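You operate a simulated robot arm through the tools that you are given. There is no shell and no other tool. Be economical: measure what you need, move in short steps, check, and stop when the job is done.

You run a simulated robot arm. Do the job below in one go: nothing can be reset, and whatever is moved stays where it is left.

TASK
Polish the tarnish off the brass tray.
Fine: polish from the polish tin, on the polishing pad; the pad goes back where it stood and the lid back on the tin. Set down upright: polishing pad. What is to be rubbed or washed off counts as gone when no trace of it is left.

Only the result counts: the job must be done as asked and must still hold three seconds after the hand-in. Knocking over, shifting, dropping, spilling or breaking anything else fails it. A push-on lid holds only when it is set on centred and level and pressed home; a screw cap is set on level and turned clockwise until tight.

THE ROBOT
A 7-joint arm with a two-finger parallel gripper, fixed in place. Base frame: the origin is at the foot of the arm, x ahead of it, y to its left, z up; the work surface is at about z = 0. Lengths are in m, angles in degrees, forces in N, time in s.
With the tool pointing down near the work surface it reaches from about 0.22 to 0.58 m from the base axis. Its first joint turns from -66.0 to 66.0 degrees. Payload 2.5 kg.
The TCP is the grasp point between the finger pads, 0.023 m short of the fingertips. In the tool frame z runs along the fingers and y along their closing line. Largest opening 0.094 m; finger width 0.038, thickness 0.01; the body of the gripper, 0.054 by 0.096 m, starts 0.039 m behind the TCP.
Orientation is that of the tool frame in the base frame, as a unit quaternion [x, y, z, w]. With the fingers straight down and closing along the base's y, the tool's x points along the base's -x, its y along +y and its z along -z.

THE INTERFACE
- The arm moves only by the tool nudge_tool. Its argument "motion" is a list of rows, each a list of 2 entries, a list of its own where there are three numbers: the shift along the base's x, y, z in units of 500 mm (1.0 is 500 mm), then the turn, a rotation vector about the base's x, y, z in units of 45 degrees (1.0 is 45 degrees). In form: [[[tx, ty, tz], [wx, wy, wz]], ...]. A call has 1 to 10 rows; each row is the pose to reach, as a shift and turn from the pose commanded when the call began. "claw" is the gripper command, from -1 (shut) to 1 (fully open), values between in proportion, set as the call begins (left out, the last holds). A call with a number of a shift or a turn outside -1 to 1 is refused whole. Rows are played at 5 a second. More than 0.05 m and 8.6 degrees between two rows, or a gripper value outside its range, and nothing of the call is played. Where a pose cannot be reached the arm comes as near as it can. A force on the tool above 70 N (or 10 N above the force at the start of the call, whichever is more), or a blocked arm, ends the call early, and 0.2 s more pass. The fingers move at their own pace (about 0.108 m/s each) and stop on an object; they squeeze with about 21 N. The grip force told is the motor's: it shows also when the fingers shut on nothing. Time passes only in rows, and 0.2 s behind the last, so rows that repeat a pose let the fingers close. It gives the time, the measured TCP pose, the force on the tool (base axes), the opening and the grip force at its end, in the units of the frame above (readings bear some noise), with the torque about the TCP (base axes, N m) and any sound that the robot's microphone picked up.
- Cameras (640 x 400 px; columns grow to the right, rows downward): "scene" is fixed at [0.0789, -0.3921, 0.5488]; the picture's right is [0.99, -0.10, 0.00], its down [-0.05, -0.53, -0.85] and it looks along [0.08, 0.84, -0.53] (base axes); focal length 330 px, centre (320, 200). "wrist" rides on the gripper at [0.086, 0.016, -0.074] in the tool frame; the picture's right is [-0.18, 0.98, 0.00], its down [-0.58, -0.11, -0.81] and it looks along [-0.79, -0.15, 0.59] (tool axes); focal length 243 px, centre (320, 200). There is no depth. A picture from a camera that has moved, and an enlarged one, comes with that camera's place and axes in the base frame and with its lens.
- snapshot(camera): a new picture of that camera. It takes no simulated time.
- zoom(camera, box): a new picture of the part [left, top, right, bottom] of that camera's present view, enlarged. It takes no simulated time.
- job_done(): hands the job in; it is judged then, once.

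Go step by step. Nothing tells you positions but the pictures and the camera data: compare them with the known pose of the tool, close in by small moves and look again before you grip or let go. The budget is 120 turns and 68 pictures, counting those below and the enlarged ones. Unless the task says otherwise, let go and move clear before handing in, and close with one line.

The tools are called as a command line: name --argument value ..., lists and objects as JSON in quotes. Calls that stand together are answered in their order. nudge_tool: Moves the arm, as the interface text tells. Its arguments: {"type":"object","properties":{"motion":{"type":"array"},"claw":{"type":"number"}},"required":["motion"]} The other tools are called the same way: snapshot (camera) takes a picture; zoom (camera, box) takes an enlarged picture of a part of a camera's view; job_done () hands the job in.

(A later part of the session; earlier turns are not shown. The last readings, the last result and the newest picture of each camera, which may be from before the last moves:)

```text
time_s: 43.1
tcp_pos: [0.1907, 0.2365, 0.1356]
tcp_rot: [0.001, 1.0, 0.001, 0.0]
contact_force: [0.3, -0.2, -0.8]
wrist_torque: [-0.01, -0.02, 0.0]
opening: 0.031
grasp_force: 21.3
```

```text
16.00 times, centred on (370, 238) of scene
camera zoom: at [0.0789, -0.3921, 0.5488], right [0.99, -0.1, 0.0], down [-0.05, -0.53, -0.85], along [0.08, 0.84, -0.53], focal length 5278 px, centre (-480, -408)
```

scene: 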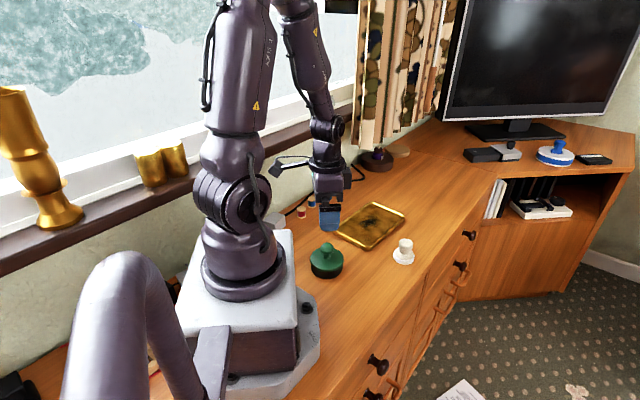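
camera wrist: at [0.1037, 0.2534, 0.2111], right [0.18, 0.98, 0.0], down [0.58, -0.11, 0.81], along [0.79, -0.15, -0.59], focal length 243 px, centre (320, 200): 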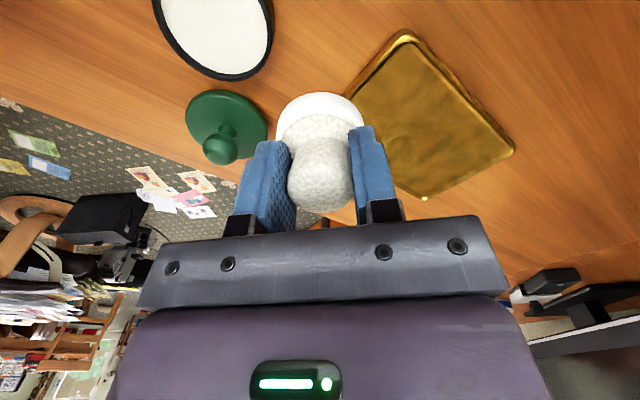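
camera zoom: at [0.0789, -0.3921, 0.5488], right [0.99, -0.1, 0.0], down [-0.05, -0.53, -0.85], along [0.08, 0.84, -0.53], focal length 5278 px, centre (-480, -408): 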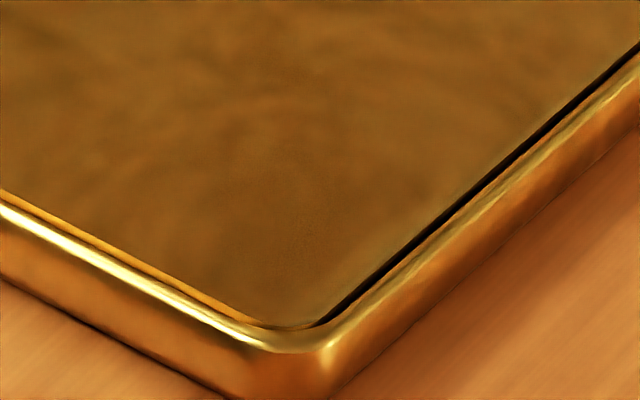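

The speckle might only be texture, but rubbing it is cheap. I rub the whole tray floor, starting in that corner.

nudge_tool --motion '[[[0.05, 0.03, 0], [0, 0, 0]], [[0.1, 0.06, 0], [0, 0, 0]], [[0.146, 0.084, 0], [0, 0, 0]], [[0.146, 0.084, -0.07], [0, 0, 0]], [[0.146, 0.084, -0.13], [0, 0, 0]], [[0.146, 0.084, -0.15], [0, 0, 0]], [[0.146, 0.084, -0.157], [0, 0, 0]], [[0.146, 0.084, -0.16], [0, 0, 0]], [[0.146, 0.084, -0.162], [0, 0, 0]]]'

zoom --camera "scene" --box '[310, 180, 430, 255]'

```text
time_s: 45.1
tcp_pos: [0.2638, 0.2797, 0.0547]
tcp_rot: [0.0, 1.0, 0.001, 0.0]
contact_force: [-6.6, -6.0, 25.1]
wrist_torque: [-0.16, 0.12, 0.0]
opening: 0.0312
grasp_force: 20.9
```

```text
5.33 times, centred on (370, 218) of scene
camera zoom: at [0.0788, -0.3922, 0.5487], right [0.99, -0.1, 0.0], down [-0.05, -0.53, -0.85], along [0.08, 0.84, -0.53], focal length 1759 px, centre (53, 107)
```

zoom: 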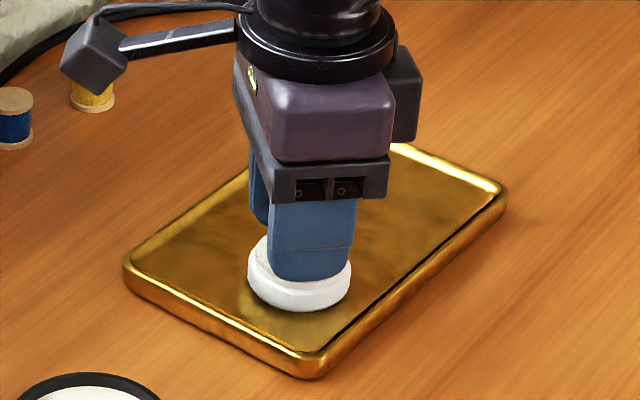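

Well placed inside the rim; I ease the force slightly and rub lengthwise lines over the tray floor.

nudge_tool --motion '[[[0.01, -0.01, 0.0012], [0, 0, 0]], [[0.06, 0.038, 0.0012], [0, 0, 0]], [[0.111, 0.087, 0.0012], [0, 0, 0]], [[0.161, 0.135, 0.0012], [0, 0, 0]], [[0.144, 0.152, 0.0012], [0, 0, 0]], [[0.094, 0.104, 0.0012], [0, 0, 0]], [[0.043, 0.055, 0.0012], [0, 0, 0]], [[-0.007, 0.007, 0.0012], [0, 0, 0]], [[-0.025, 0.026, 0.0012], [0, 0, 0]], [[0.025, 0.074, 0.0012], [0, 0, 0]]]'

```text
time_s: 47.3
tcp_pos: [0.2752, 0.3162, 0.0547]
tcp_rot: [0.0, 1.0, 0.0, -0.002]
contact_force: [-9.9, -7.1, 25.0]
wrist_torque: [-0.13, 0.03, -0.07]
opening: 0.0311
grasp_force: 20.7
```

nudge_tool --motion '[[[0.05, 0.048, 0.0004], [0, 0, 0]], [[0.101, 0.097, 0.0004], [0, 0, 0]], [[0.08, 0.119, 0.0004], [0, 0, 0]], [[0.029, 0.07, 0.0004], [0, 0, 0]], [[-0.021, 0.022, 0.0004], [0, 0, 0]], [[-0.071, -0.026, 0.0004], [0, 0, 0]], [[-0.09, -0.006, 0.0004], [0, 0, 0]], [[-0.04, 0.042, 0.0004], [0, 0, 0]], [[0.01, 0.09, 0.0004], [0, 0, 0]], [[0.061, 0.139, 0.0004], [0, 0, 0]]]'

```text
time_s: 49.5
tcp_pos: [0.3066, 0.3864, 0.0549]
tcp_rot: [0.0, 1.0, 0.0, 0.0]
contact_force: [-3.7, -3.5, 12.2]
wrist_torque: [-0.08, -0.01, -0.05]
opening: 0.031
grasp_force: 21.1
```

One more pass through the middle, then lift away and inspect.

nudge_tool --motion '[[[-0.01, -0.076, 0], [0, 0, 0]], [[-0.046, -0.11, 0], [0, 0, 0]], [[-0.082, -0.145, 0], [0, 0, 0]], [[-0.046, -0.11, 0], [0, 0, 0]], [[-0.01, -0.076, 0], [0, 0, 0]], [[-0.046, -0.11, 0], [0, 0, 0]], [[-0.082, -0.145, 0], [0, 0, 0]], [[-0.082, -0.145, 0.04], [0, 0, 0]], [[-0.11, -0.17, 0.1], [0, 0, 0]]]'

nudge_tool --motion '[[[-0.05, -0.06, 0.04], [0, 0, 0]], [[-0.1, -0.12, 0.06], [0, 0, 0]], [[-0.12, -0.16, 0.06], [0, 0, 0]], [[-0.12, -0.16, 0.06], [0, 0, 0]]]'

zoom --camera "scene" --box '[310, 180, 430, 255]'

zoom --camera "scene" --box '[332, 218, 396, 258]'

```text
time_s: 51.5
tcp_pos: [0.2522, 0.3, 0.1054]
tcp_rot: [0.0, 1.0, 0.0, -0.001]
contact_force: [0.4, -0.3, -0.8]
wrist_torque: [0.02, -0.03, 0.02]
opening: 0.0309
grasp_force: 20.3
```

```text
time_s: 52.5
tcp_pos: [0.1933, 0.2207, 0.1356]
tcp_rot: [0.0, 1.0, 0.001, 0.0]
contact_force: [0.5, 0.3, -0.5]
wrist_torque: [0.02, 0.0, 0.02]
opening: 0.0309
grasp_force: 20.9
```

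```text
5.33 times, centred on (370, 218) of scene
camera zoom: at [0.0789, -0.3921, 0.5488], right [0.99, -0.1, 0.0], down [-0.05, -0.53, -0.85], along [0.08, 0.84, -0.53], focal length 1759 px, centre (53, 107)
```

zoom: 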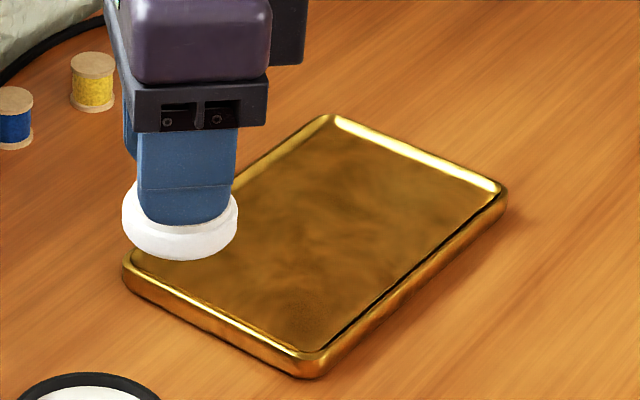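

```text
10.00 times, centred on (364, 238) of scene
camera zoom: at [0.0789, -0.3921, 0.5488], right [0.99, -0.1, 0.0], down [-0.05, -0.53, -0.85], along [0.08, 0.84, -0.53], focal length 3299 px, centre (-120, -180)
```

zoom: 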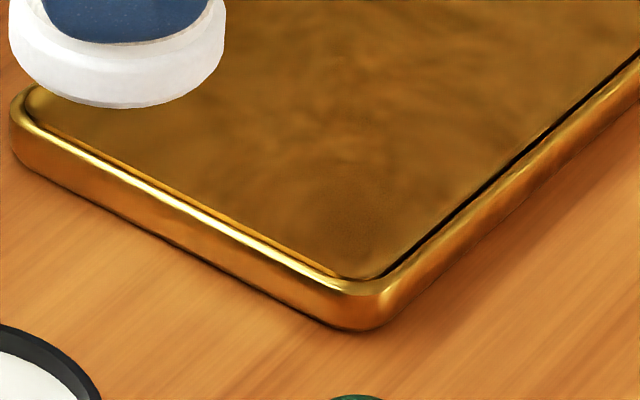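

The tray is clean and unmoved (the fine speckle is unaffected, so it is texture). I take the pad back over its original spot.

nudge_tool --motion '[[[0.06, -0.01, 0], [0, 0, 0]], [[0.14, -0.03, 0], [0, 0, 0]], [[0.22, -0.05, 0], [0, 0, 0]], [[0.291, -0.064, 0], [0, 0, 0]], [[0.291, -0.064, -0.06], [0, 0, 0]], [[0.291, -0.064, -0.12], [0, 0, 0]], [[0.291, -0.064, -0.15], [0, 0, 0]], [[0.291, -0.064, -0.164], [0, 0, 0]], [[0.291, -0.064, -0.164], [0, 0, 0]]]'

zoom --camera "scene" --box '[360, 220, 440, 270]'

```text
time_s: 54.5
tcp_pos: [0.3373, 0.1883, 0.0524]
tcp_rot: [0.001, 1.0, 0.002, -0.001]
contact_force: [0.0, -1.3, -0.1]
wrist_torque: [0.02, 0.0, 0.03]
opening: 0.0309
grasp_force: 21.2
```

```text
8.00 times, centred on (400, 245) of scene
camera zoom: at [0.0789, -0.3921, 0.5488], right [0.99, -0.1, 0.0], down [-0.05, -0.53, -0.85], along [0.08, 0.84, -0.53], focal length 2639 px, centre (-320, -160)
```

zoom: 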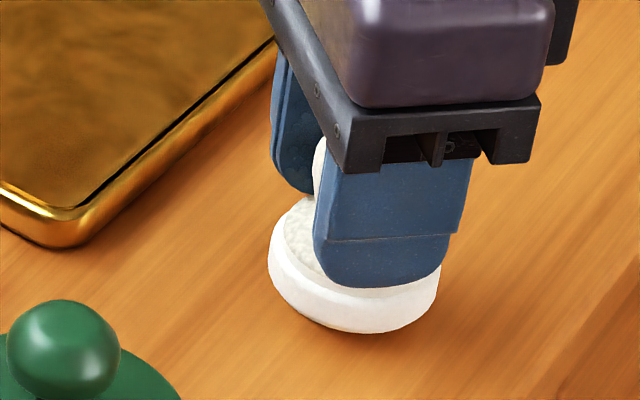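

Lined up with the original spot and level. I lower gently until the pad touches the table.

nudge_tool --motion '[[[0, 0, -0.003], [0, 0, 0]], [[0, 0, -0.006], [0, 0, 0]], [[0, 0, -0.009], [0, 0, 0]], [[0, 0, -0.012], [0, 0, 0]]]'

```text
time_s: 55.5
tcp_pos: [0.3372, 0.1879, 0.0463]
tcp_rot: [0.0, 1.0, 0.0, 0.0]
contact_force: [0.2, 0.4, -1.3]
wrist_torque: [0.01, 0.01, 0.02]
opening: 0.0308
grasp_force: 21.1
```

nudge_tool --motion '[[[0, 0, -0.0015], [0, 0, 0]], [[0, 0, -0.003], [0, 0, 0]], [[0, 0, -0.0045], [0, 0, 0]]]'

zoom --camera "scene" --box '[360, 220, 440, 270]'

```text
time_s: 56.3
tcp_pos: [0.3382, 0.189, 0.0454]
tcp_rot: [0.0, 1.0, 0.001, 0.0]
contact_force: [-0.9, -0.2, -0.3]
wrist_torque: [-0.01, 0.01, -0.02]
opening: 0.031
grasp_force: 20.8
```

```text
8.00 times, centred on (400, 245) of scene
camera zoom: at [0.0789, -0.3921, 0.5488], right [0.99, -0.1, 0.0], down [-0.05, -0.53, -0.85], along [0.08, 0.84, -0.53], focal length 2639 px, centre (-320, -160)
```

zoom: 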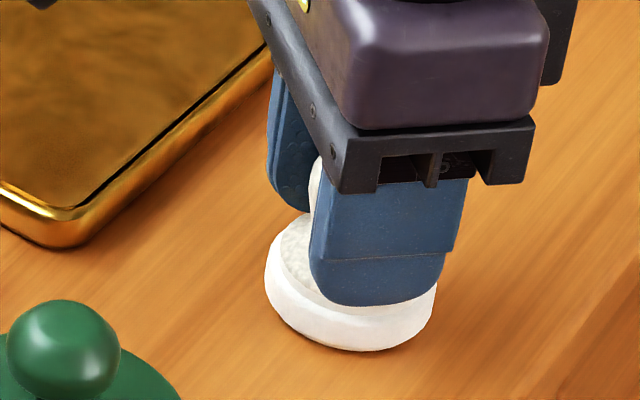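

About 1–2 mm still to go.

nudge_tool --motion '[[[0, 0, -0.0015], [0, 0, 0]], [[0, 0, -0.003], [0, 0, 0]], [[0, 0, -0.003], [0, 0, 0]]]'

```text
time_s: 57.1
tcp_pos: [0.3376, 0.1891, 0.0431]
tcp_rot: [0.0, 1.0, 0.001, -0.001]
contact_force: [0.0, -0.2, -0.5]
wrist_torque: [-0.01, 0.0, 0.0]
opening: 0.0307
grasp_force: 20.9
```

nudge_tool --motion '[[[0, 0, -0.0015], [0, 0, 0]], [[0, 0, -0.003], [0, 0, 0]], [[0, 0, -0.003], [0, 0, 0]]]'

zoom --camera "scene" --box '[360, 220, 440, 270]'

```text
time_s: 57.9
tcp_pos: [0.3379, 0.1888, 0.0424]
tcp_rot: [0.001, 1.0, 0.001, 0.0]
contact_force: [-7.8, -2.2, 25.4]
wrist_torque: [-0.08, 0.1, 0.03]
opening: 0.0311
grasp_force: 20.9
```

```text
8.00 times, centred on (400, 245) of scene
camera zoom: at [0.0788, -0.3922, 0.5487], right [0.99, -0.1, 0.0], down [-0.05, -0.53, -0.85], along [0.08, 0.84, -0.53], focal length 2639 px, centre (-320, -160)
```

zoom: 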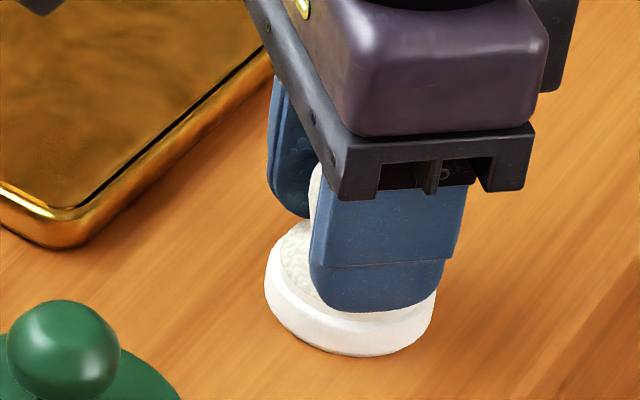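

Pad is at its old spot, standing on the table. I release and rise.

nudge_tool --motion '[[[0, 0, 0.0015], [0, 0, 0]]]'

nudge_tool --motion '[[[0, 0, 0], [0, 0, 0]], [[0, 0, 0], [0, 0, 0]], [[0, 0, 0], [0, 0, 0]], [[0, 0, 0], [0, 0, 0]]]' --claw 1

nudge_tool --motion '[[[0, 0, 0.04], [0, 0, 0]], [[0, 0, 0.1], [0, 0, 0]], [[0, 0, 0.18], [0, 0, 0]], [[-0.08, -0.03, 0.18], [0, 0, 0]], [[-0.16, -0.06, 0.18], [0, 0, 0]], [[-0.205, -0.09, 0.18], [0, 0, 0]], [[-0.205, -0.09, 0.16], [0, 0, 0]], [[-0.205, -0.09, 0.16], [0, 0, 0]]]'

zoom --camera "scene" --box '[280, 200, 440, 300]'

snapshot --camera "wrist"

```text
time_s: 58.3
tcp_pos: [0.3391, 0.19, 0.0431]
tcp_rot: [0.0, 1.0, 0.001, 0.0]
contact_force: [-4.7, 1.2, 16.2]
wrist_torque: [0.04, -0.01, 0.02]
opening: 0.0308
grasp_force: 20.6
```

```text
time_s: 59.3
tcp_pos: [0.3369, 0.1887, 0.0434]
tcp_rot: [0.0, 1.0, 0.001, 0.0]
contact_force: [-0.3, 0.4, -0.2]
wrist_torque: [0.02, 0.01, 0.0]
opening: 0.0938
grasp_force: 0.0
```

```text
time_s: 61.1
tcp_pos: [0.234, 0.1459, 0.122]
tcp_rot: [0.0, 1.0, 0.001, 0.0]
contact_force: [1.0, 0.2, 0.2]
wrist_torque: [0.0, 0.02, -0.02]
opening: 0.0939
grasp_force: 0.1
```

```text
4.00 times, centred on (360, 250) of scene
camera zoom: at [0.0789, -0.3921, 0.5488], right [0.99, -0.1, 0.0], down [-0.05, -0.53, -0.85], along [0.08, 0.84, -0.53], focal length 1320 px, centre (160, 0)
```

zoom: 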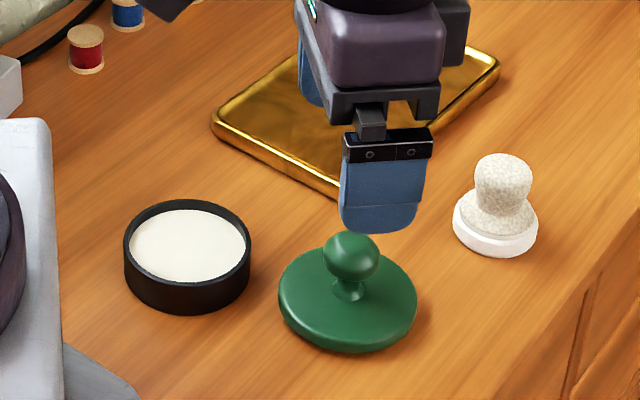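

```text
22 pictures are left
camera wrist: at [0.1486, 0.1609, 0.1985], right [0.18, 0.98, 0.0], down [0.58, -0.11, 0.81], along [0.79, -0.15, -0.59], focal length 243 px, centre (320, 200)
```

wrist: 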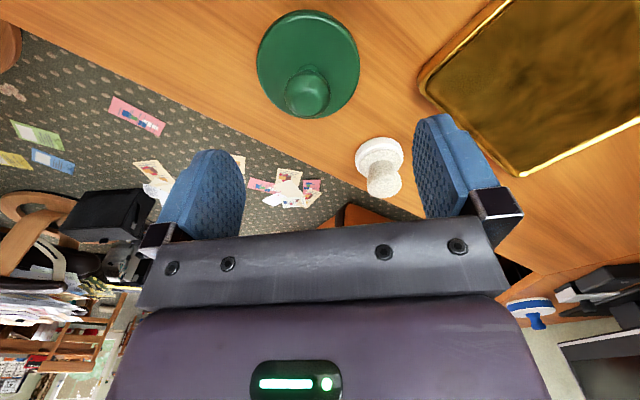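

Pad is back upright in place. Now I examine the lid's attitude closely.

zoom --camera "scene" --box '[340, 250, 396, 290]'

```text
10.00 times, centred on (368, 270) of scene
camera zoom: at [0.0789, -0.3921, 0.5488], right [0.99, -0.1, 0.0], down [-0.05, -0.53, -0.85], along [0.08, 0.84, -0.53], focal length 3299 px, centre (-160, -500)
```

zoom: 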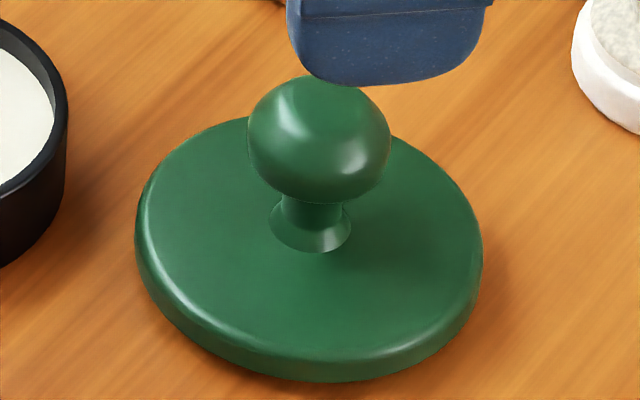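

The lid lies level with its knob upright, right under the gripper. I go down around it to the height it was released at.

nudge_tool --motion '[[[-0.001, 0, -0.04], [0, 0, 0]], [[-0.001, 0, -0.08], [0, 0, 0]], [[-0.001, 0, -0.12], [0, 0, 0]], [[-0.001, 0, -0.15], [0, 0, 0]], [[-0.001, 0, -0.165], [0, 0, 0]], [[-0.001, 0, -0.169], [0, 0, 0]], [[-0.001, 0, -0.169], [0, 0, 0]]]'

snapshot --camera "wrist"

```text
time_s: 62.7
tcp_pos: [0.2346, 0.1449, 0.0394]
tcp_rot: [0.0, 1.0, 0.001, 0.0]
contact_force: [0.0, -0.7, 0.2]
wrist_torque: [-0.02, 0.03, 0.03]
opening: 0.094
grasp_force: 0.2
```

```text
20 pictures are left
camera wrist: at [0.1484, 0.1604, 0.1144], right [0.18, 0.98, 0.0], down [0.58, -0.11, 0.81], along [0.79, -0.15, -0.59], focal length 243 px, centre (320, 200)
```

wrist: 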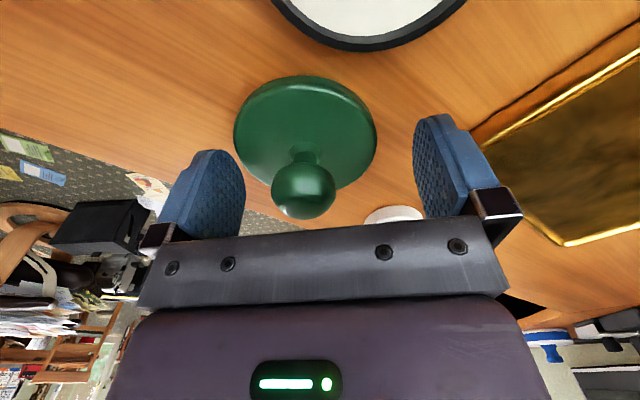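

The knob is about 7 mm to the −y side of the grasp point (the lid was nudged when released). I centre on it, then close.

nudge_tool --motion '[[[-0.001, -0.008, 0], [0, 0, 0]], [[-0.002, -0.015, 0], [0, 0, 0]], [[-0.002, -0.015, 0], [0, 0, 0]]]'

snapshot --camera "wrist"

```text
time_s: 63.5
tcp_pos: [0.233, 0.1362, 0.0396]
tcp_rot: [0.0, 1.0, 0.001, 0.0]
contact_force: [-0.5, 0.4, -0.2]
wrist_torque: [-0.04, 0.01, -0.01]
opening: 0.0941
grasp_force: 0.0
```

```text
19 pictures are left
camera wrist: at [0.147, 0.1526, 0.1144], right [0.18, 0.98, 0.0], down [0.58, -0.11, 0.81], along [0.79, -0.15, -0.59], focal length 243 px, centre (320, 200)
```

wrist: 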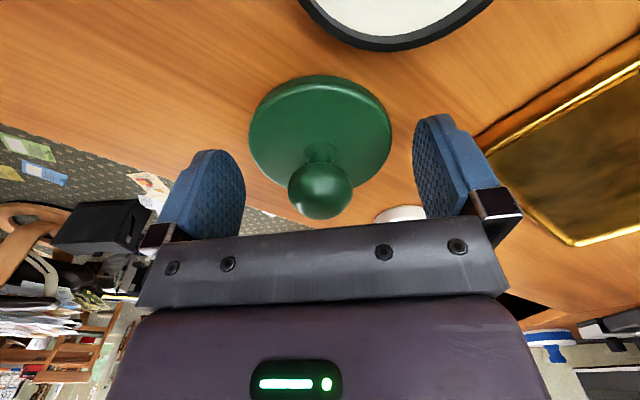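

Same relation to the knob as in the first successful grip. I close and lift gently.

nudge_tool --motion '[[[0, 0, 0], [0, 0, 0]], [[0, 0, 0], [0, 0, 0]], [[0, 0, 0], [0, 0, 0]], [[0, 0, 0], [0, 0, 0]]]' --claw -1

nudge_tool --motion '[[[0, 0, 0.01], [0, 0, 0]], [[0, 0, 0.03], [0, 0, 0]], [[0, 0, 0.05], [0, 0, 0]], [[0, 0, 0.07], [0, 0, 0]], [[0, 0, 0.09], [0, 0, 0]], [[0, 0, 0.11], [0, 0, 0]], [[0, 0, 0.13], [0, 0, 0]], [[0, 0, 0.15], [0, 0, 0]]]'

zoom --camera "scene" --box '[280, 200, 440, 300]'

snapshot --camera "wrist"

```text
time_s: 64.5
tcp_pos: [0.2335, 0.1371, 0.0391]
tcp_rot: [0.0, 1.0, 0.001, -0.001]
contact_force: [-0.8, 0.4, 3.1]
wrist_torque: [-0.04, -0.02, -0.01]
opening: 0.0297
grasp_force: 21.1
```

```text
time_s: 66.3
tcp_pos: [0.2335, 0.1369, 0.1133]
tcp_rot: [0.0, 1.0, 0.001, 0.0]
contact_force: [0.3, 0.0, -0.7]
wrist_torque: [-0.01, 0.01, 0.0]
opening: 0.0298
grasp_force: 20.6
```

```text
4.00 times, centred on (360, 250) of scene
camera zoom: at [0.0789, -0.3921, 0.5488], right [0.99, -0.1, 0.0], down [-0.05, -0.53, -0.85], along [0.08, 0.84, -0.53], focal length 1320 px, centre (160, 0)
```

zoom: 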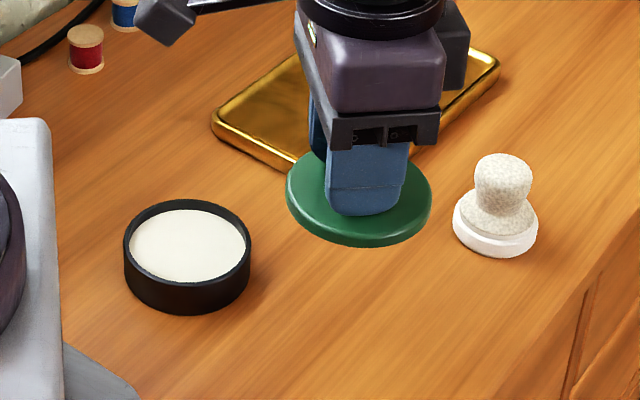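

```text
17 pictures are left
camera wrist: at [0.1474, 0.1531, 0.1895], right [0.18, 0.98, 0.0], down [0.58, -0.11, 0.81], along [0.79, -0.15, -0.59], focal length 243 px, centre (320, 200)
```

wrist: 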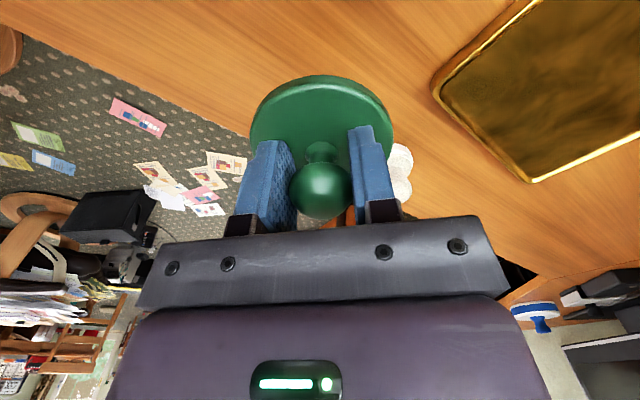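

The lid hangs level and firm. I carry it over the tin.

nudge_tool --motion '[[[-0.04, 0.018, 0], [0, 0, 0]], [[-0.08, 0.036, 0], [0, 0, 0]], [[-0.12, 0.055, 0], [0, 0, 0]], [[-0.15, 0.068, 0], [0, 0, 0]], [[-0.169, 0.0765, 0], [0, 0, 0]], [[-0.169, 0.0765, 0], [0, 0, 0]]]'

zoom --camera "scene" --box '[290, 220, 370, 270]'

snapshot --camera "wrist"

```text
time_s: 67.7
tcp_pos: [0.1498, 0.1747, 0.1128]
tcp_rot: [0.0, 1.0, 0.0, 0.001]
contact_force: [0.0, 0.2, -0.1]
wrist_torque: [-0.02, -0.01, 0.02]
opening: 0.0302
grasp_force: 20.7
```

```text
8.00 times, centred on (330, 245) of scene
camera zoom: at [0.0789, -0.3921, 0.5488], right [0.99, -0.1, 0.0], down [-0.05, -0.53, -0.85], along [0.08, 0.84, -0.53], focal length 2639 px, centre (240, -160)
```

zoom: 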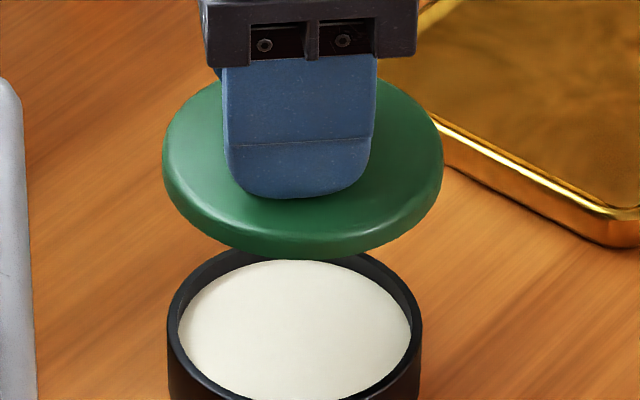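

```text
15 pictures are left
camera wrist: at [0.0623, 0.1914, 0.189], right [0.18, 0.98, 0.0], down [0.58, -0.11, 0.81], along [0.79, -0.15, -0.59], focal length 243 px, centre (320, 200)
```

wrist: 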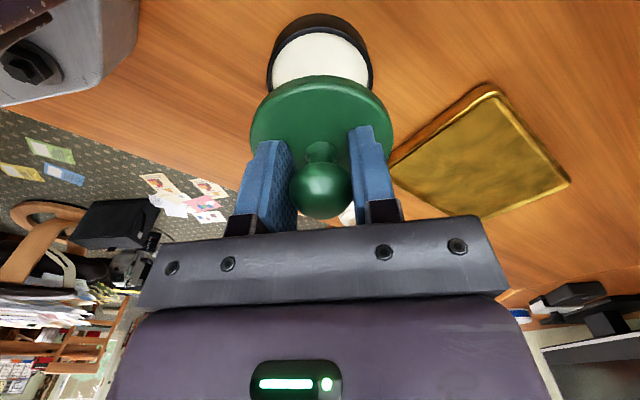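

Tin centre x ≈ 0.1494, lid about 1.5–2 mm too far in +x. I correct that while lowering to just above the rim.

nudge_tool --motion '[[[-0.0035, 0.0005, -0.03], [0, 0, 0]], [[-0.0035, 0.0005, -0.06], [0, 0, 0]], [[-0.0035, 0.0005, -0.08], [0, 0, 0]], [[-0.0035, 0.0005, -0.088], [0, 0, 0]], [[-0.0035, 0.0005, -0.088], [0, 0, 0]]]'

zoom --camera "scene" --box '[290, 230, 370, 280]'

zoom --camera "wrist" --box '[220, 20, 420, 220]'

```text
time_s: 68.9
tcp_pos: [0.1478, 0.1748, 0.0695]
tcp_rot: [0.0, 1.0, 0.0, 0.0]
contact_force: [0.1, 0.7, -0.8]
wrist_torque: [0.01, -0.03, 0.01]
opening: 0.0298
grasp_force: 20.9
```

```text
8.00 times, centred on (330, 255) of scene
camera zoom: at [0.0789, -0.3921, 0.5488], right [0.99, -0.1, 0.0], down [-0.05, -0.53, -0.85], along [0.08, 0.84, -0.53], focal length 2639 px, centre (240, -240)
```

zoom: 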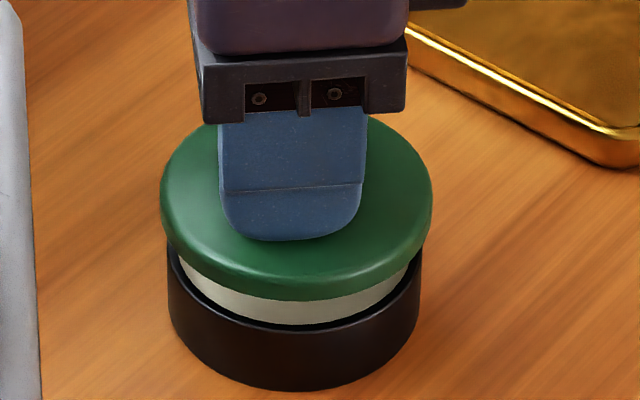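

```text
2.00 times, centred on (320, 120) of wrist
camera zoom: at [0.0609, 0.1913, 0.1455], right [0.18, 0.98, 0.0], down [0.58, -0.11, 0.81], along [0.79, -0.15, -0.59], focal length 485 px, centre (320, 360)
```

zoom: 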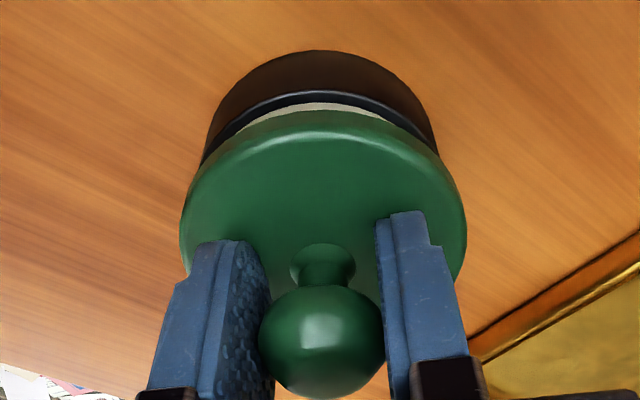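

Centred within a millimetre and level. I lower onto the rim slowly.

nudge_tool --motion '[[[0, 0, -0.006], [0, 0, 0]], [[0, 0, -0.011], [0, 0, 0]], [[0, 0, -0.016], [0, 0, 0]], [[0, 0, -0.02], [0, 0, 0]], [[0, 0, -0.023], [0, 0, 0]]]'

zoom --camera "scene" --box '[290, 230, 370, 280]'

```text
time_s: 70.1
tcp_pos: [0.1469, 0.1755, 0.0584]
tcp_rot: [0.0, 1.0, 0.001, -0.001]
contact_force: [-0.1, 1.0, -1.4]
wrist_torque: [0.0, 0.03, 0.0]
opening: 0.0296
grasp_force: 20.8
```

```text
8.00 times, centred on (330, 255) of scene
camera zoom: at [0.0789, -0.3921, 0.5488], right [0.99, -0.1, 0.0], down [-0.05, -0.53, -0.85], along [0.08, 0.84, -0.53], focal length 2639 px, centre (240, -240)
```

zoom: 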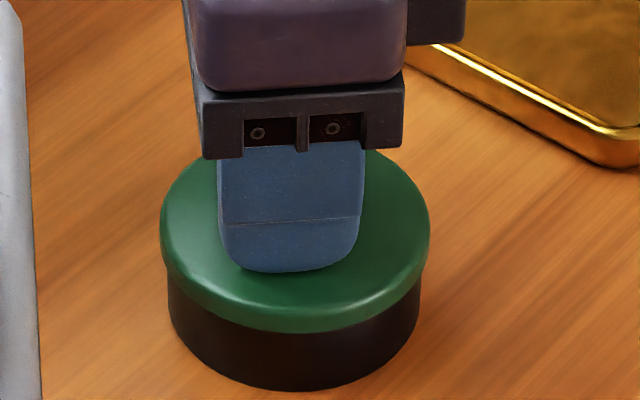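

Concentric; now press it home in small steps.

nudge_tool --motion '[[[0, 0, -0.002], [0, 0, 0]], [[0, 0, -0.004], [0, 0, 0]], [[0, 0, -0.006], [0, 0, 0]], [[0, 0, -0.008], [0, 0, 0]]]'

```text
time_s: 71.2
tcp_pos: [0.1479, 0.1747, 0.055]
tcp_rot: [0.001, 1.0, 0.001, 0.0]
contact_force: [-0.9, -2.1, 12.6]
wrist_torque: [-0.02, 0.05, -0.03]
opening: 0.0303
grasp_force: 21.0
heard: snap
stopped in row 4: the force on the tool passed its limit at 73 N (the readings are from after the stop); the commanded pose is now the measured one
```

A snap: the lid is home. I release, rise and check.

nudge_tool --motion '[[[0, 0, 0], [0, 0, 0]], [[0, 0, 0], [0, 0, 0]], [[0, 0, 0], [0, 0, 0]], [[0, 0, 0], [0, 0, 0]]]' --claw 1

nudge_tool --motion '[[[0, 0, 0.02], [0, 0, 0]], [[0, 0, 0.08], [0, 0, 0]], [[0, 0, 0.16], [0, 0, 0]], [[0, 0, 0.2], [0, 0, 0]], [[0, 0, 0.2], [0, 0, 0]]]'

zoom --camera "scene" --box '[280, 200, 440, 300]'

zoom --camera "scene" --box '[290, 230, 370, 280]'

```text
time_s: 72.2
tcp_pos: [0.147, 0.1741, 0.0554]
tcp_rot: [0.0, 1.0, 0.001, 0.0]
contact_force: [0.5, 3.7, 11.5]
wrist_torque: [-0.45, -0.1, 0.04]
opening: 0.0925
grasp_force: 0.1
```

```text
time_s: 73.4
tcp_pos: [0.1482, 0.1738, 0.1535]
tcp_rot: [0.001, 1.0, 0.002, -0.001]
contact_force: [-1.4, 0.0, -0.2]
wrist_torque: [0.02, 0.07, 0.01]
opening: 0.094
grasp_force: 0.1
```

```text
4.00 times, centred on (360, 250) of scene
camera zoom: at [0.0789, -0.3921, 0.5488], right [0.99, -0.1, 0.0], down [-0.05, -0.53, -0.85], along [0.08, 0.84, -0.53], focal length 1320 px, centre (160, 0)
```

zoom: 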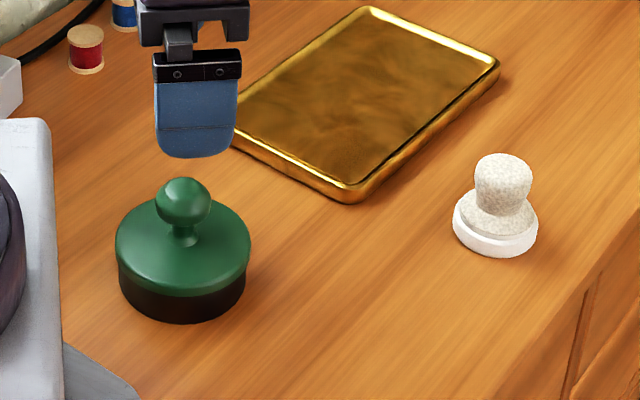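

```text
8.00 times, centred on (330, 255) of scene
camera zoom: at [0.0789, -0.3921, 0.5488], right [0.99, -0.1, 0.0], down [-0.05, -0.53, -0.85], along [0.08, 0.84, -0.53], focal length 2639 px, centre (240, -240)
```

zoom: 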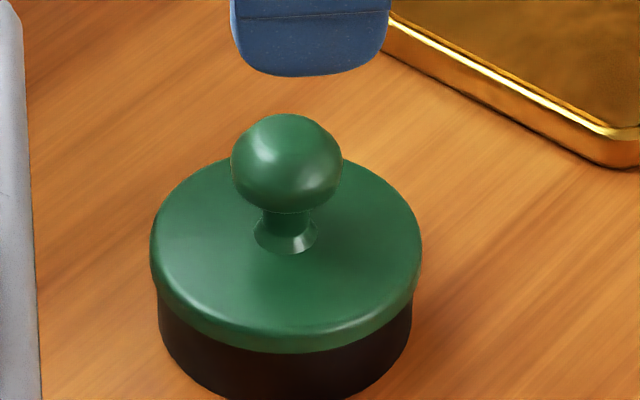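

The lid is on and level, but opening the fingers dragged the tin roughly 4 mm in −x and 8 mm in −y. I'll push it back with the flat inside of one open finger, turning the hand about 29° so the push runs straight toward its original spot.

nudge_tool --motion '[[[-0.006, -0.013, 0], [0, 0, -0.165]], [[-0.006, -0.013, 0], [0, 0, -0.33]], [[-0.006, -0.013, 0], [0, 0, -0.495]], [[-0.006, -0.013, 0], [0, 0, -0.653]], [[-0.006, -0.013, -0.05], [0, 0, -0.653]], [[-0.006, -0.013, -0.1], [0, 0, -0.653]], [[-0.006, -0.013, -0.13], [0, 0, -0.653]], [[-0.006, -0.013, -0.13], [0, 0, -0.653]]]'

snapshot --camera "wrist"

```text
time_s: 75.2
tcp_pos: [0.1451, 0.1674, 0.0906]
tcp_rot: [0.254, 0.967, 0.001, 0.001]
contact_force: [-0.2, -0.5, 0.7]
wrist_torque: [-0.02, -0.03, 0.01]
opening: 0.094
grasp_force: 0.1
out of reach, approached as far as the arm can: row 1, 2, 3, 4
```

```text
9 pictures are left
camera wrist: at [0.0775, 0.2246, 0.1659], right [0.64, 0.77, 0.0], down [0.45, -0.38, 0.81], along [0.62, -0.52, -0.59], focal length 243 px, centre (320, 200)
```

wrist: 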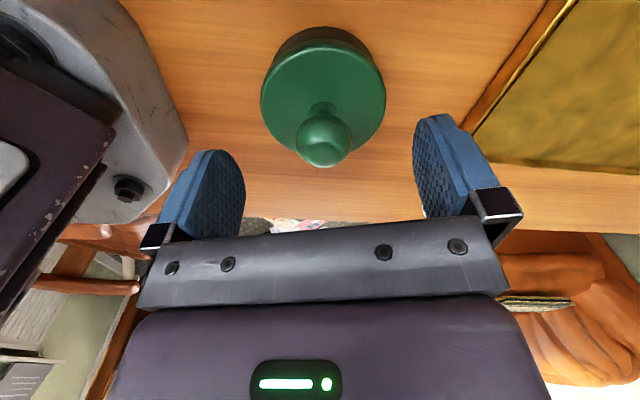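

The tin is well between the fingers, at about (0.146, 0.169). I lower so the fingertips stand beside the lid's rim.

nudge_tool --motion '[[[0, 0, -0.03], [0, 0, 0]], [[0, 0, -0.06], [0, 0, 0]], [[0, 0, -0.081], [0, 0, 0]], [[0, 0, -0.081], [0, 0, 0]]]'

zoom --camera "wrist" --box '[160, 0, 480, 240]'

```text
time_s: 76.2
tcp_pos: [0.1437, 0.1682, 0.0496]
tcp_rot: [0.254, 0.967, 0.0, 0.0]
contact_force: [0.5, -0.1, 0.2]
wrist_torque: [0.01, 0.04, 0.03]
opening: 0.094
grasp_force: 0.0
```

```text
1.67 times, centred on (320, 120) of wrist
camera zoom: at [0.0766, 0.2253, 0.1257], right [0.64, 0.77, 0.0], down [0.45, -0.38, 0.81], along [0.62, -0.52, -0.59], focal length 404 px, centre (320, 333)
```

zoom: 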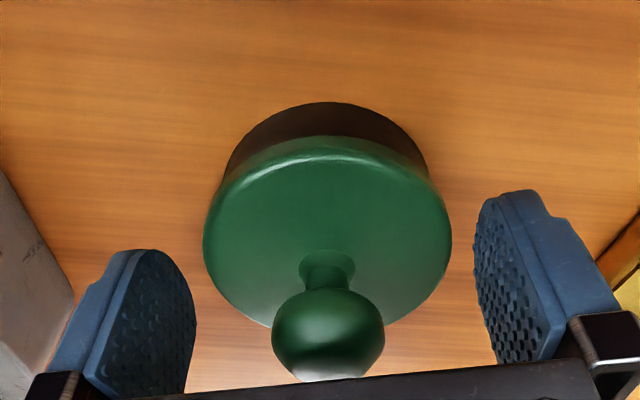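

Clear on both sides. I push slowly along that direction, first a little short of the target.

nudge_tool --motion '[[[0.004, 0.007, 0], [0, 0, 0]], [[0.008, 0.014, 0], [0, 0, 0]], [[0.0105, 0.0187, 0], [0, 0, 0]], [[0.013, 0.023, 0], [0, 0, 0]], [[0.015, 0.0265, 0], [0, 0, 0]], [[0.0165, 0.029, 0], [0, 0, 0]], [[0.0165, 0.029, 0], [0, 0, 0]]]'

zoom --camera "scene" --box '[280, 200, 440, 300]'

```text
time_s: 77.8
tcp_pos: [0.153, 0.182, 0.0492]
tcp_rot: [0.254, 0.967, -0.001, 0.0]
contact_force: [-1.7, -1.2, 1.7]
wrist_torque: [-0.04, 0.07, -0.06]
opening: 0.0941
grasp_force: 0.1
heard: snap
```

```text
4.00 times, centred on (360, 250) of scene
camera zoom: at [0.0789, -0.3921, 0.5488], right [0.99, -0.1, 0.0], down [-0.05, -0.53, -0.85], along [0.08, 0.84, -0.53], focal length 1320 px, centre (160, 0)
```

zoom: 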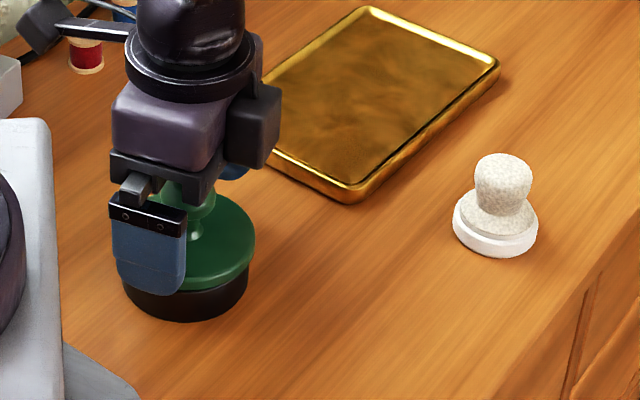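

A snap: the push on the lid's rim unseated the lid, so I will reseat it. I back the finger off, rise, turn the hand back and look.

nudge_tool --motion '[[[-0.006, -0.01, 0], [0, 0, 0]], [[-0.01, -0.017, 0], [0, 0, 0]], [[-0.01, -0.017, 0.05], [0, 0, 0]], [[-0.01, -0.017, 0.1], [0, 0, 0]], [[-0.01, -0.017, 0.13], [0, 0, 0.165]], [[-0.01, -0.017, 0.13], [0, 0, 0.33]], [[-0.01, -0.017, 0.13], [0, 0, 0.495]], [[-0.01, -0.017, 0.13], [0, 0, 0.653]], [[-0.01, -0.017, 0.13], [0, 0, 0.653]]]'

zoom --camera "scene" --box '[290, 230, 370, 280]'

```text
time_s: 79.8
tcp_pos: [0.1472, 0.1734, 0.1153]
tcp_rot: [-0.001, 1.0, 0.001, 0.0]
contact_force: [0.2, -0.2, 0.4]
wrist_torque: [-0.01, 0.0, 0.03]
opening: 0.0944
grasp_force: 0.0
```

```text
8.00 times, centred on (330, 255) of scene
camera zoom: at [0.0789, -0.3921, 0.5488], right [0.99, -0.1, 0.0], down [-0.05, -0.53, -0.85], along [0.08, 0.84, -0.53], focal length 2639 px, centre (240, -240)
```

zoom: 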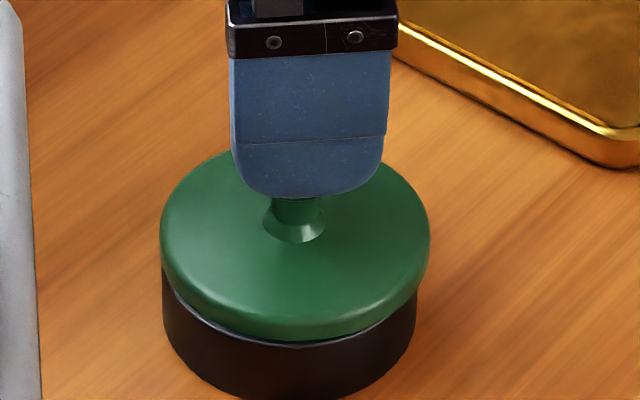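

The lid sits loose on the tin; tin ≈ (0.147, 0.171), lid knob ≈ (0.149, 0.175). I lower around the knob to regrip it.

nudge_tool --motion '[[[0.0036, 0.003, -0.03], [0, 0, 0]], [[0.0036, 0.003, -0.06], [0, 0, 0]], [[0.0036, 0.003, -0.09], [0, 0, 0]], [[0.0036, 0.003, -0.108], [0, 0, 0]], [[0.0036, 0.003, -0.108], [0, 0, 0]]]'

zoom --camera "wrist" --box '[160, 0, 480, 240]'

```text
time_s: 81.0
tcp_pos: [0.1489, 0.1767, 0.0598]
tcp_rot: [-0.001, 1.0, 0.0, 0.0]
contact_force: [-0.8, 0.8, -0.5]
wrist_torque: [-0.01, 0.02, 0.0]
opening: 0.0941
grasp_force: 0.1
```

```text
1.67 times, centred on (320, 120) of wrist
camera zoom: at [0.0625, 0.1923, 0.1359], right [0.18, 0.98, 0.0], down [0.58, -0.11, 0.81], along [0.79, -0.15, -0.59], focal length 404 px, centre (320, 333)
```

zoom: 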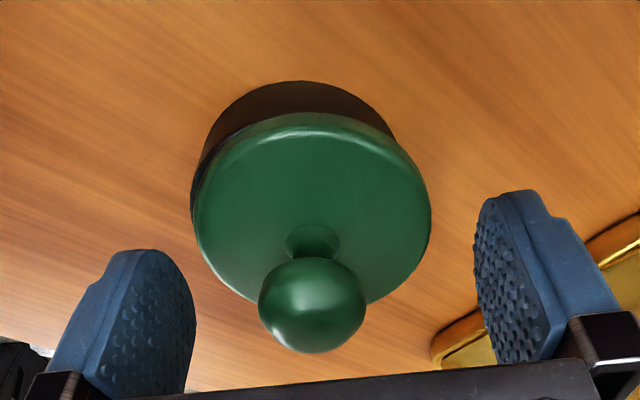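

The knob is ~2 mm to −y of the grasp point. I centre, go slightly lower, grip, and lift the lid clear so it hangs level.

nudge_tool --motion '[[[0, -0.0045, 0], [0, 0, 0]], [[0, -0.0045, -0.004], [0, 0, 0]], [[0, -0.0045, -0.004], [0, 0, 0]]]'

nudge_tool --motion '[[[0, 0, 0], [0, 0, 0]], [[0, 0, 0], [0, 0, 0]], [[0, 0, 0], [0, 0, 0]], [[0, 0, 0], [0, 0, 0]]]' --claw -1

nudge_tool --motion '[[[0, 0, 0.004], [0, 0, 0]], [[0, 0, 0.008], [0, 0, 0]], [[0, 0, 0.012], [0, 0, 0]], [[0, 0, 0.016], [0, 0, 0]], [[0, 0, 0.02], [0, 0, 0]], [[0, 0, 0.026], [0, 0, 0]], [[0, 0, 0.034], [0, 0, 0]], [[0, 0, 0.04], [0, 0, 0]]]'

zoom --camera "scene" --box '[290, 230, 370, 280]'

```text
time_s: 81.8
tcp_pos: [0.1489, 0.174, 0.0576]
tcp_rot: [0.0, 1.0, 0.001, 0.0]
contact_force: [-0.5, -0.7, 0.2]
wrist_torque: [0.01, -0.01, 0.01]
opening: 0.0941
grasp_force: 0.0
```

```text
time_s: 82.8
tcp_pos: [0.1483, 0.1733, 0.0591]
tcp_rot: [0.0, 1.0, 0.001, 0.0]
contact_force: [-0.2, 0.6, -0.2]
wrist_torque: [-0.01, -0.02, 0.0]
opening: 0.0297
grasp_force: 20.9
```

```text
time_s: 84.6
tcp_pos: [0.1503, 0.1735, 0.0785]
tcp_rot: [0.001, 1.0, 0.002, 0.0]
contact_force: [0.7, 0.4, -0.9]
wrist_torque: [0.0, 0.06, 0.0]
opening: 0.0299
grasp_force: 20.6
```

```text
8.00 times, centred on (330, 255) of scene
camera zoom: at [0.0789, -0.3921, 0.5488], right [0.99, -0.1, 0.0], down [-0.05, -0.53, -0.85], along [0.08, 0.84, -0.53], focal length 2639 px, centre (240, -240)
```

zoom: 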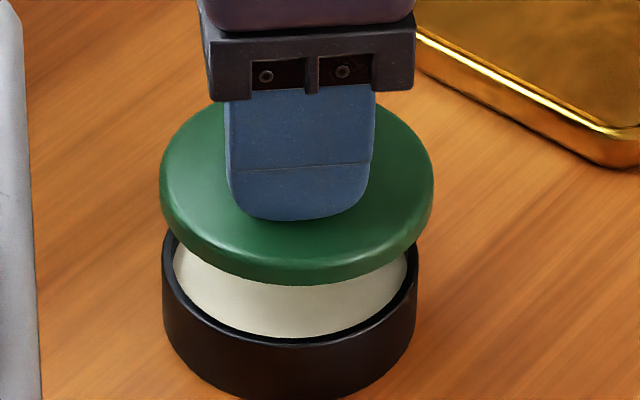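

Lid is off again and nearly level; tin centre ≈ (0.1477, 0.1713), lid ≈ (0.1495, 0.1735). I align and lower the plug just into the rim, not yet pressing.

nudge_tool --motion '[[[-0.0036, -0.0044, 0], [0, 0, 0]], [[-0.0036, -0.0044, -0.012], [0, 0, 0]], [[-0.0036, -0.0044, -0.022], [0, 0, 0]], [[-0.0036, -0.0044, -0.03], [0, 0, 0]], [[-0.0036, -0.0044, -0.036], [0, 0, 0]], [[-0.0036, -0.0044, -0.039], [0, 0, 0]]]'

```text
time_s: 86.0
tcp_pos: [0.1467, 0.1705, 0.0586]
tcp_rot: [0.0, 1.0, 0.001, -0.001]
contact_force: [0.1, 0.2, -0.9]
wrist_torque: [-0.01, 0.0, 0.01]
opening: 0.0299
grasp_force: 21.0
```

The plug is in without contact. I drag tin and lid together slowly toward the original centre.

nudge_tool --motion '[[[0.001, 0.002, 0], [0, 0, 0]], [[0.002, 0.004, 0], [0, 0, 0]], [[0.003, 0.006, 0], [0, 0, 0]], [[0.004, 0.008, 0], [0, 0, 0]], [[0.005, 0.01, 0], [0, 0, 0]], [[0.005, 0.01, 0], [0, 0, 0]]]'

zoom --camera "scene" --box '[290, 230, 370, 280]'

```text
time_s: 87.4
tcp_pos: [0.1499, 0.1754, 0.0584]
tcp_rot: [0.0, 1.0, 0.001, 0.0]
contact_force: [-1.7, -1.7, 1.5]
wrist_torque: [0.0, 0.01, 0.02]
opening: 0.0298
grasp_force: 20.9
```

```text
8.00 times, centred on (330, 255) of scene
camera zoom: at [0.0789, -0.3921, 0.5488], right [0.99, -0.1, 0.0], down [-0.05, -0.53, -0.85], along [0.08, 0.84, -0.53], focal length 2639 px, centre (240, -240)
```

zoom: 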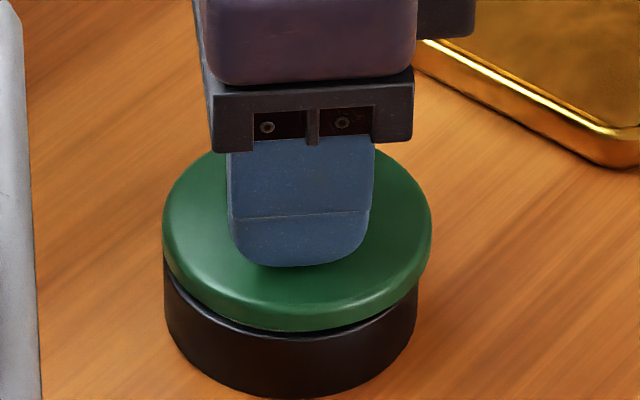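

It has begun to move (about 3.5 mm left to go, with play between plug and rim). I continue the drag.

nudge_tool --motion '[[[0.0008, 0.002, 0], [0, 0, 0]], [[0.0016, 0.004, 0], [0, 0, 0]], [[0.0022, 0.006, 0], [0, 0, 0]], [[0.0026, 0.0072, 0], [0, 0, 0]], [[0.0026, 0.0072, 0], [0, 0, 0]]]'

zoom --camera "scene" --box '[290, 230, 370, 280]'

```text
time_s: 88.6
tcp_pos: [0.1519, 0.1806, 0.0593]
tcp_rot: [-0.001, 1.0, 0.001, 0.0]
contact_force: [-1.3, -2.9, 1.9]
wrist_torque: [-0.03, 0.03, 0.02]
opening: 0.0301
grasp_force: 21.3
```

```text
8.00 times, centred on (330, 255) of scene
camera zoom: at [0.0789, -0.3921, 0.5488], right [0.99, -0.1, 0.0], down [-0.05, -0.53, -0.85], along [0.08, 0.84, -0.53], focal length 2639 px, centre (240, -240)
```

zoom: 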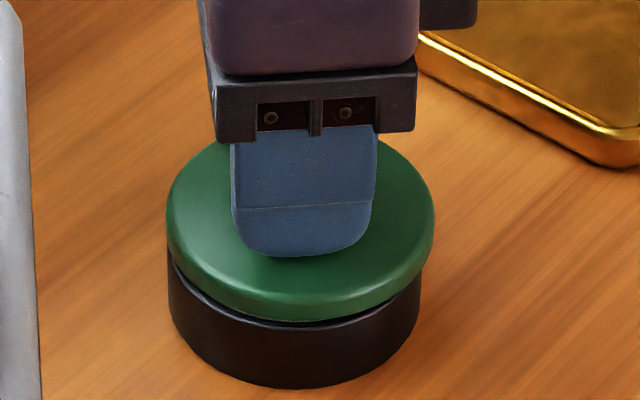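

The tin is back exactly where it stood. I now recentre the lid over it before pressing.

nudge_tool --motion '[[[-0.002, -0.003, 0], [0, 0, 0]], [[-0.004, -0.006, 0], [0, 0, 0]], [[-0.0056, -0.0088, 0], [0, 0, 0]], [[-0.0056, -0.0088, 0], [0, 0, 0]]]'

nudge_tool --motion '[[[0, 0, 0], [0, 0, 0]]]'

zoom --camera "scene" --box '[290, 230, 370, 280]'

```text
time_s: 89.6
tcp_pos: [0.1484, 0.1753, 0.0595]
tcp_rot: [0.0, 1.0, 0.001, 0.0]
contact_force: [1.5, -0.3, -0.6]
wrist_torque: [-0.02, -0.01, 0.02]
opening: 0.0297
grasp_force: 21.0
```

```text
time_s: 90.0
tcp_pos: [0.1484, 0.1736, 0.0591]
tcp_rot: [0.0, 1.0, 0.0, 0.0]
contact_force: [0.0, -0.7, 0.1]
wrist_torque: [0.04, -0.01, 0.01]
opening: 0.0297
grasp_force: 20.4
```

```text
8.00 times, centred on (330, 255) of scene
camera zoom: at [0.0789, -0.3921, 0.5488], right [0.99, -0.1, 0.0], down [-0.05, -0.53, -0.85], along [0.08, 0.84, -0.53], focal length 2639 px, centre (240, -240)
```

zoom: 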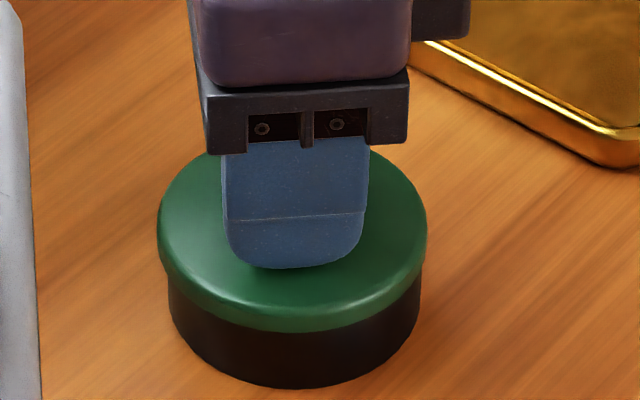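

Tin matches its original place; lid is within 1 mm, so I trim x by 0.9 mm and press gently in half-millimetre steps.

nudge_tool --motion '[[[0.0018, 0, 0], [0, 0, 0]], [[0.0018, 0, -0.001], [0, 0, 0]], [[0.0018, 0, -0.002], [0, 0, 0]], [[0.0018, 0, -0.003], [0, 0, 0]], [[0.0018, 0, -0.004], [0, 0, 0]]]'

```text
time_s: 91.2
tcp_pos: [0.15, 0.1752, 0.0574]
tcp_rot: [0.001, 1.0, 0.001, -0.001]
contact_force: [-3.0, -2.3, 28.4]
wrist_torque: [-0.02, -0.03, 0.02]
opening: 0.0301
grasp_force: 21.3
heard: snap
```

Snap at 28 N — seated. Before opening I relieve the pressing force so the fingertips don't drag the lid.

nudge_tool --motion '[[[0, 0, 0.001], [0, 0, 0]]]'

```text
time_s: 91.6
tcp_pos: [0.1495, 0.1756, 0.0572]
tcp_rot: [-0.001, 1.0, 0.0, 0.0]
contact_force: [-3.2, 1.9, 4.7]
wrist_torque: [0.1, -0.04, 0.01]
opening: 0.0299
grasp_force: 20.8
```

Only about 5 N left. I open the fingers a little first and check the force.

nudge_tool --motion '[[[0, 0, 0.0002], [0, 0, 0]], [[0, 0, 0.0002], [0, 0, 0]]]' --claw -0.2

```text
time_s: 92.2
tcp_pos: [0.1499, 0.1748, 0.057]
tcp_rot: [0.001, 1.0, 0.001, 0.001]
contact_force: [-0.3, -0.1, 0.2]
wrist_torque: [0.0, -0.02, -0.03]
opening: 0.0378
grasp_force: 0.1
```

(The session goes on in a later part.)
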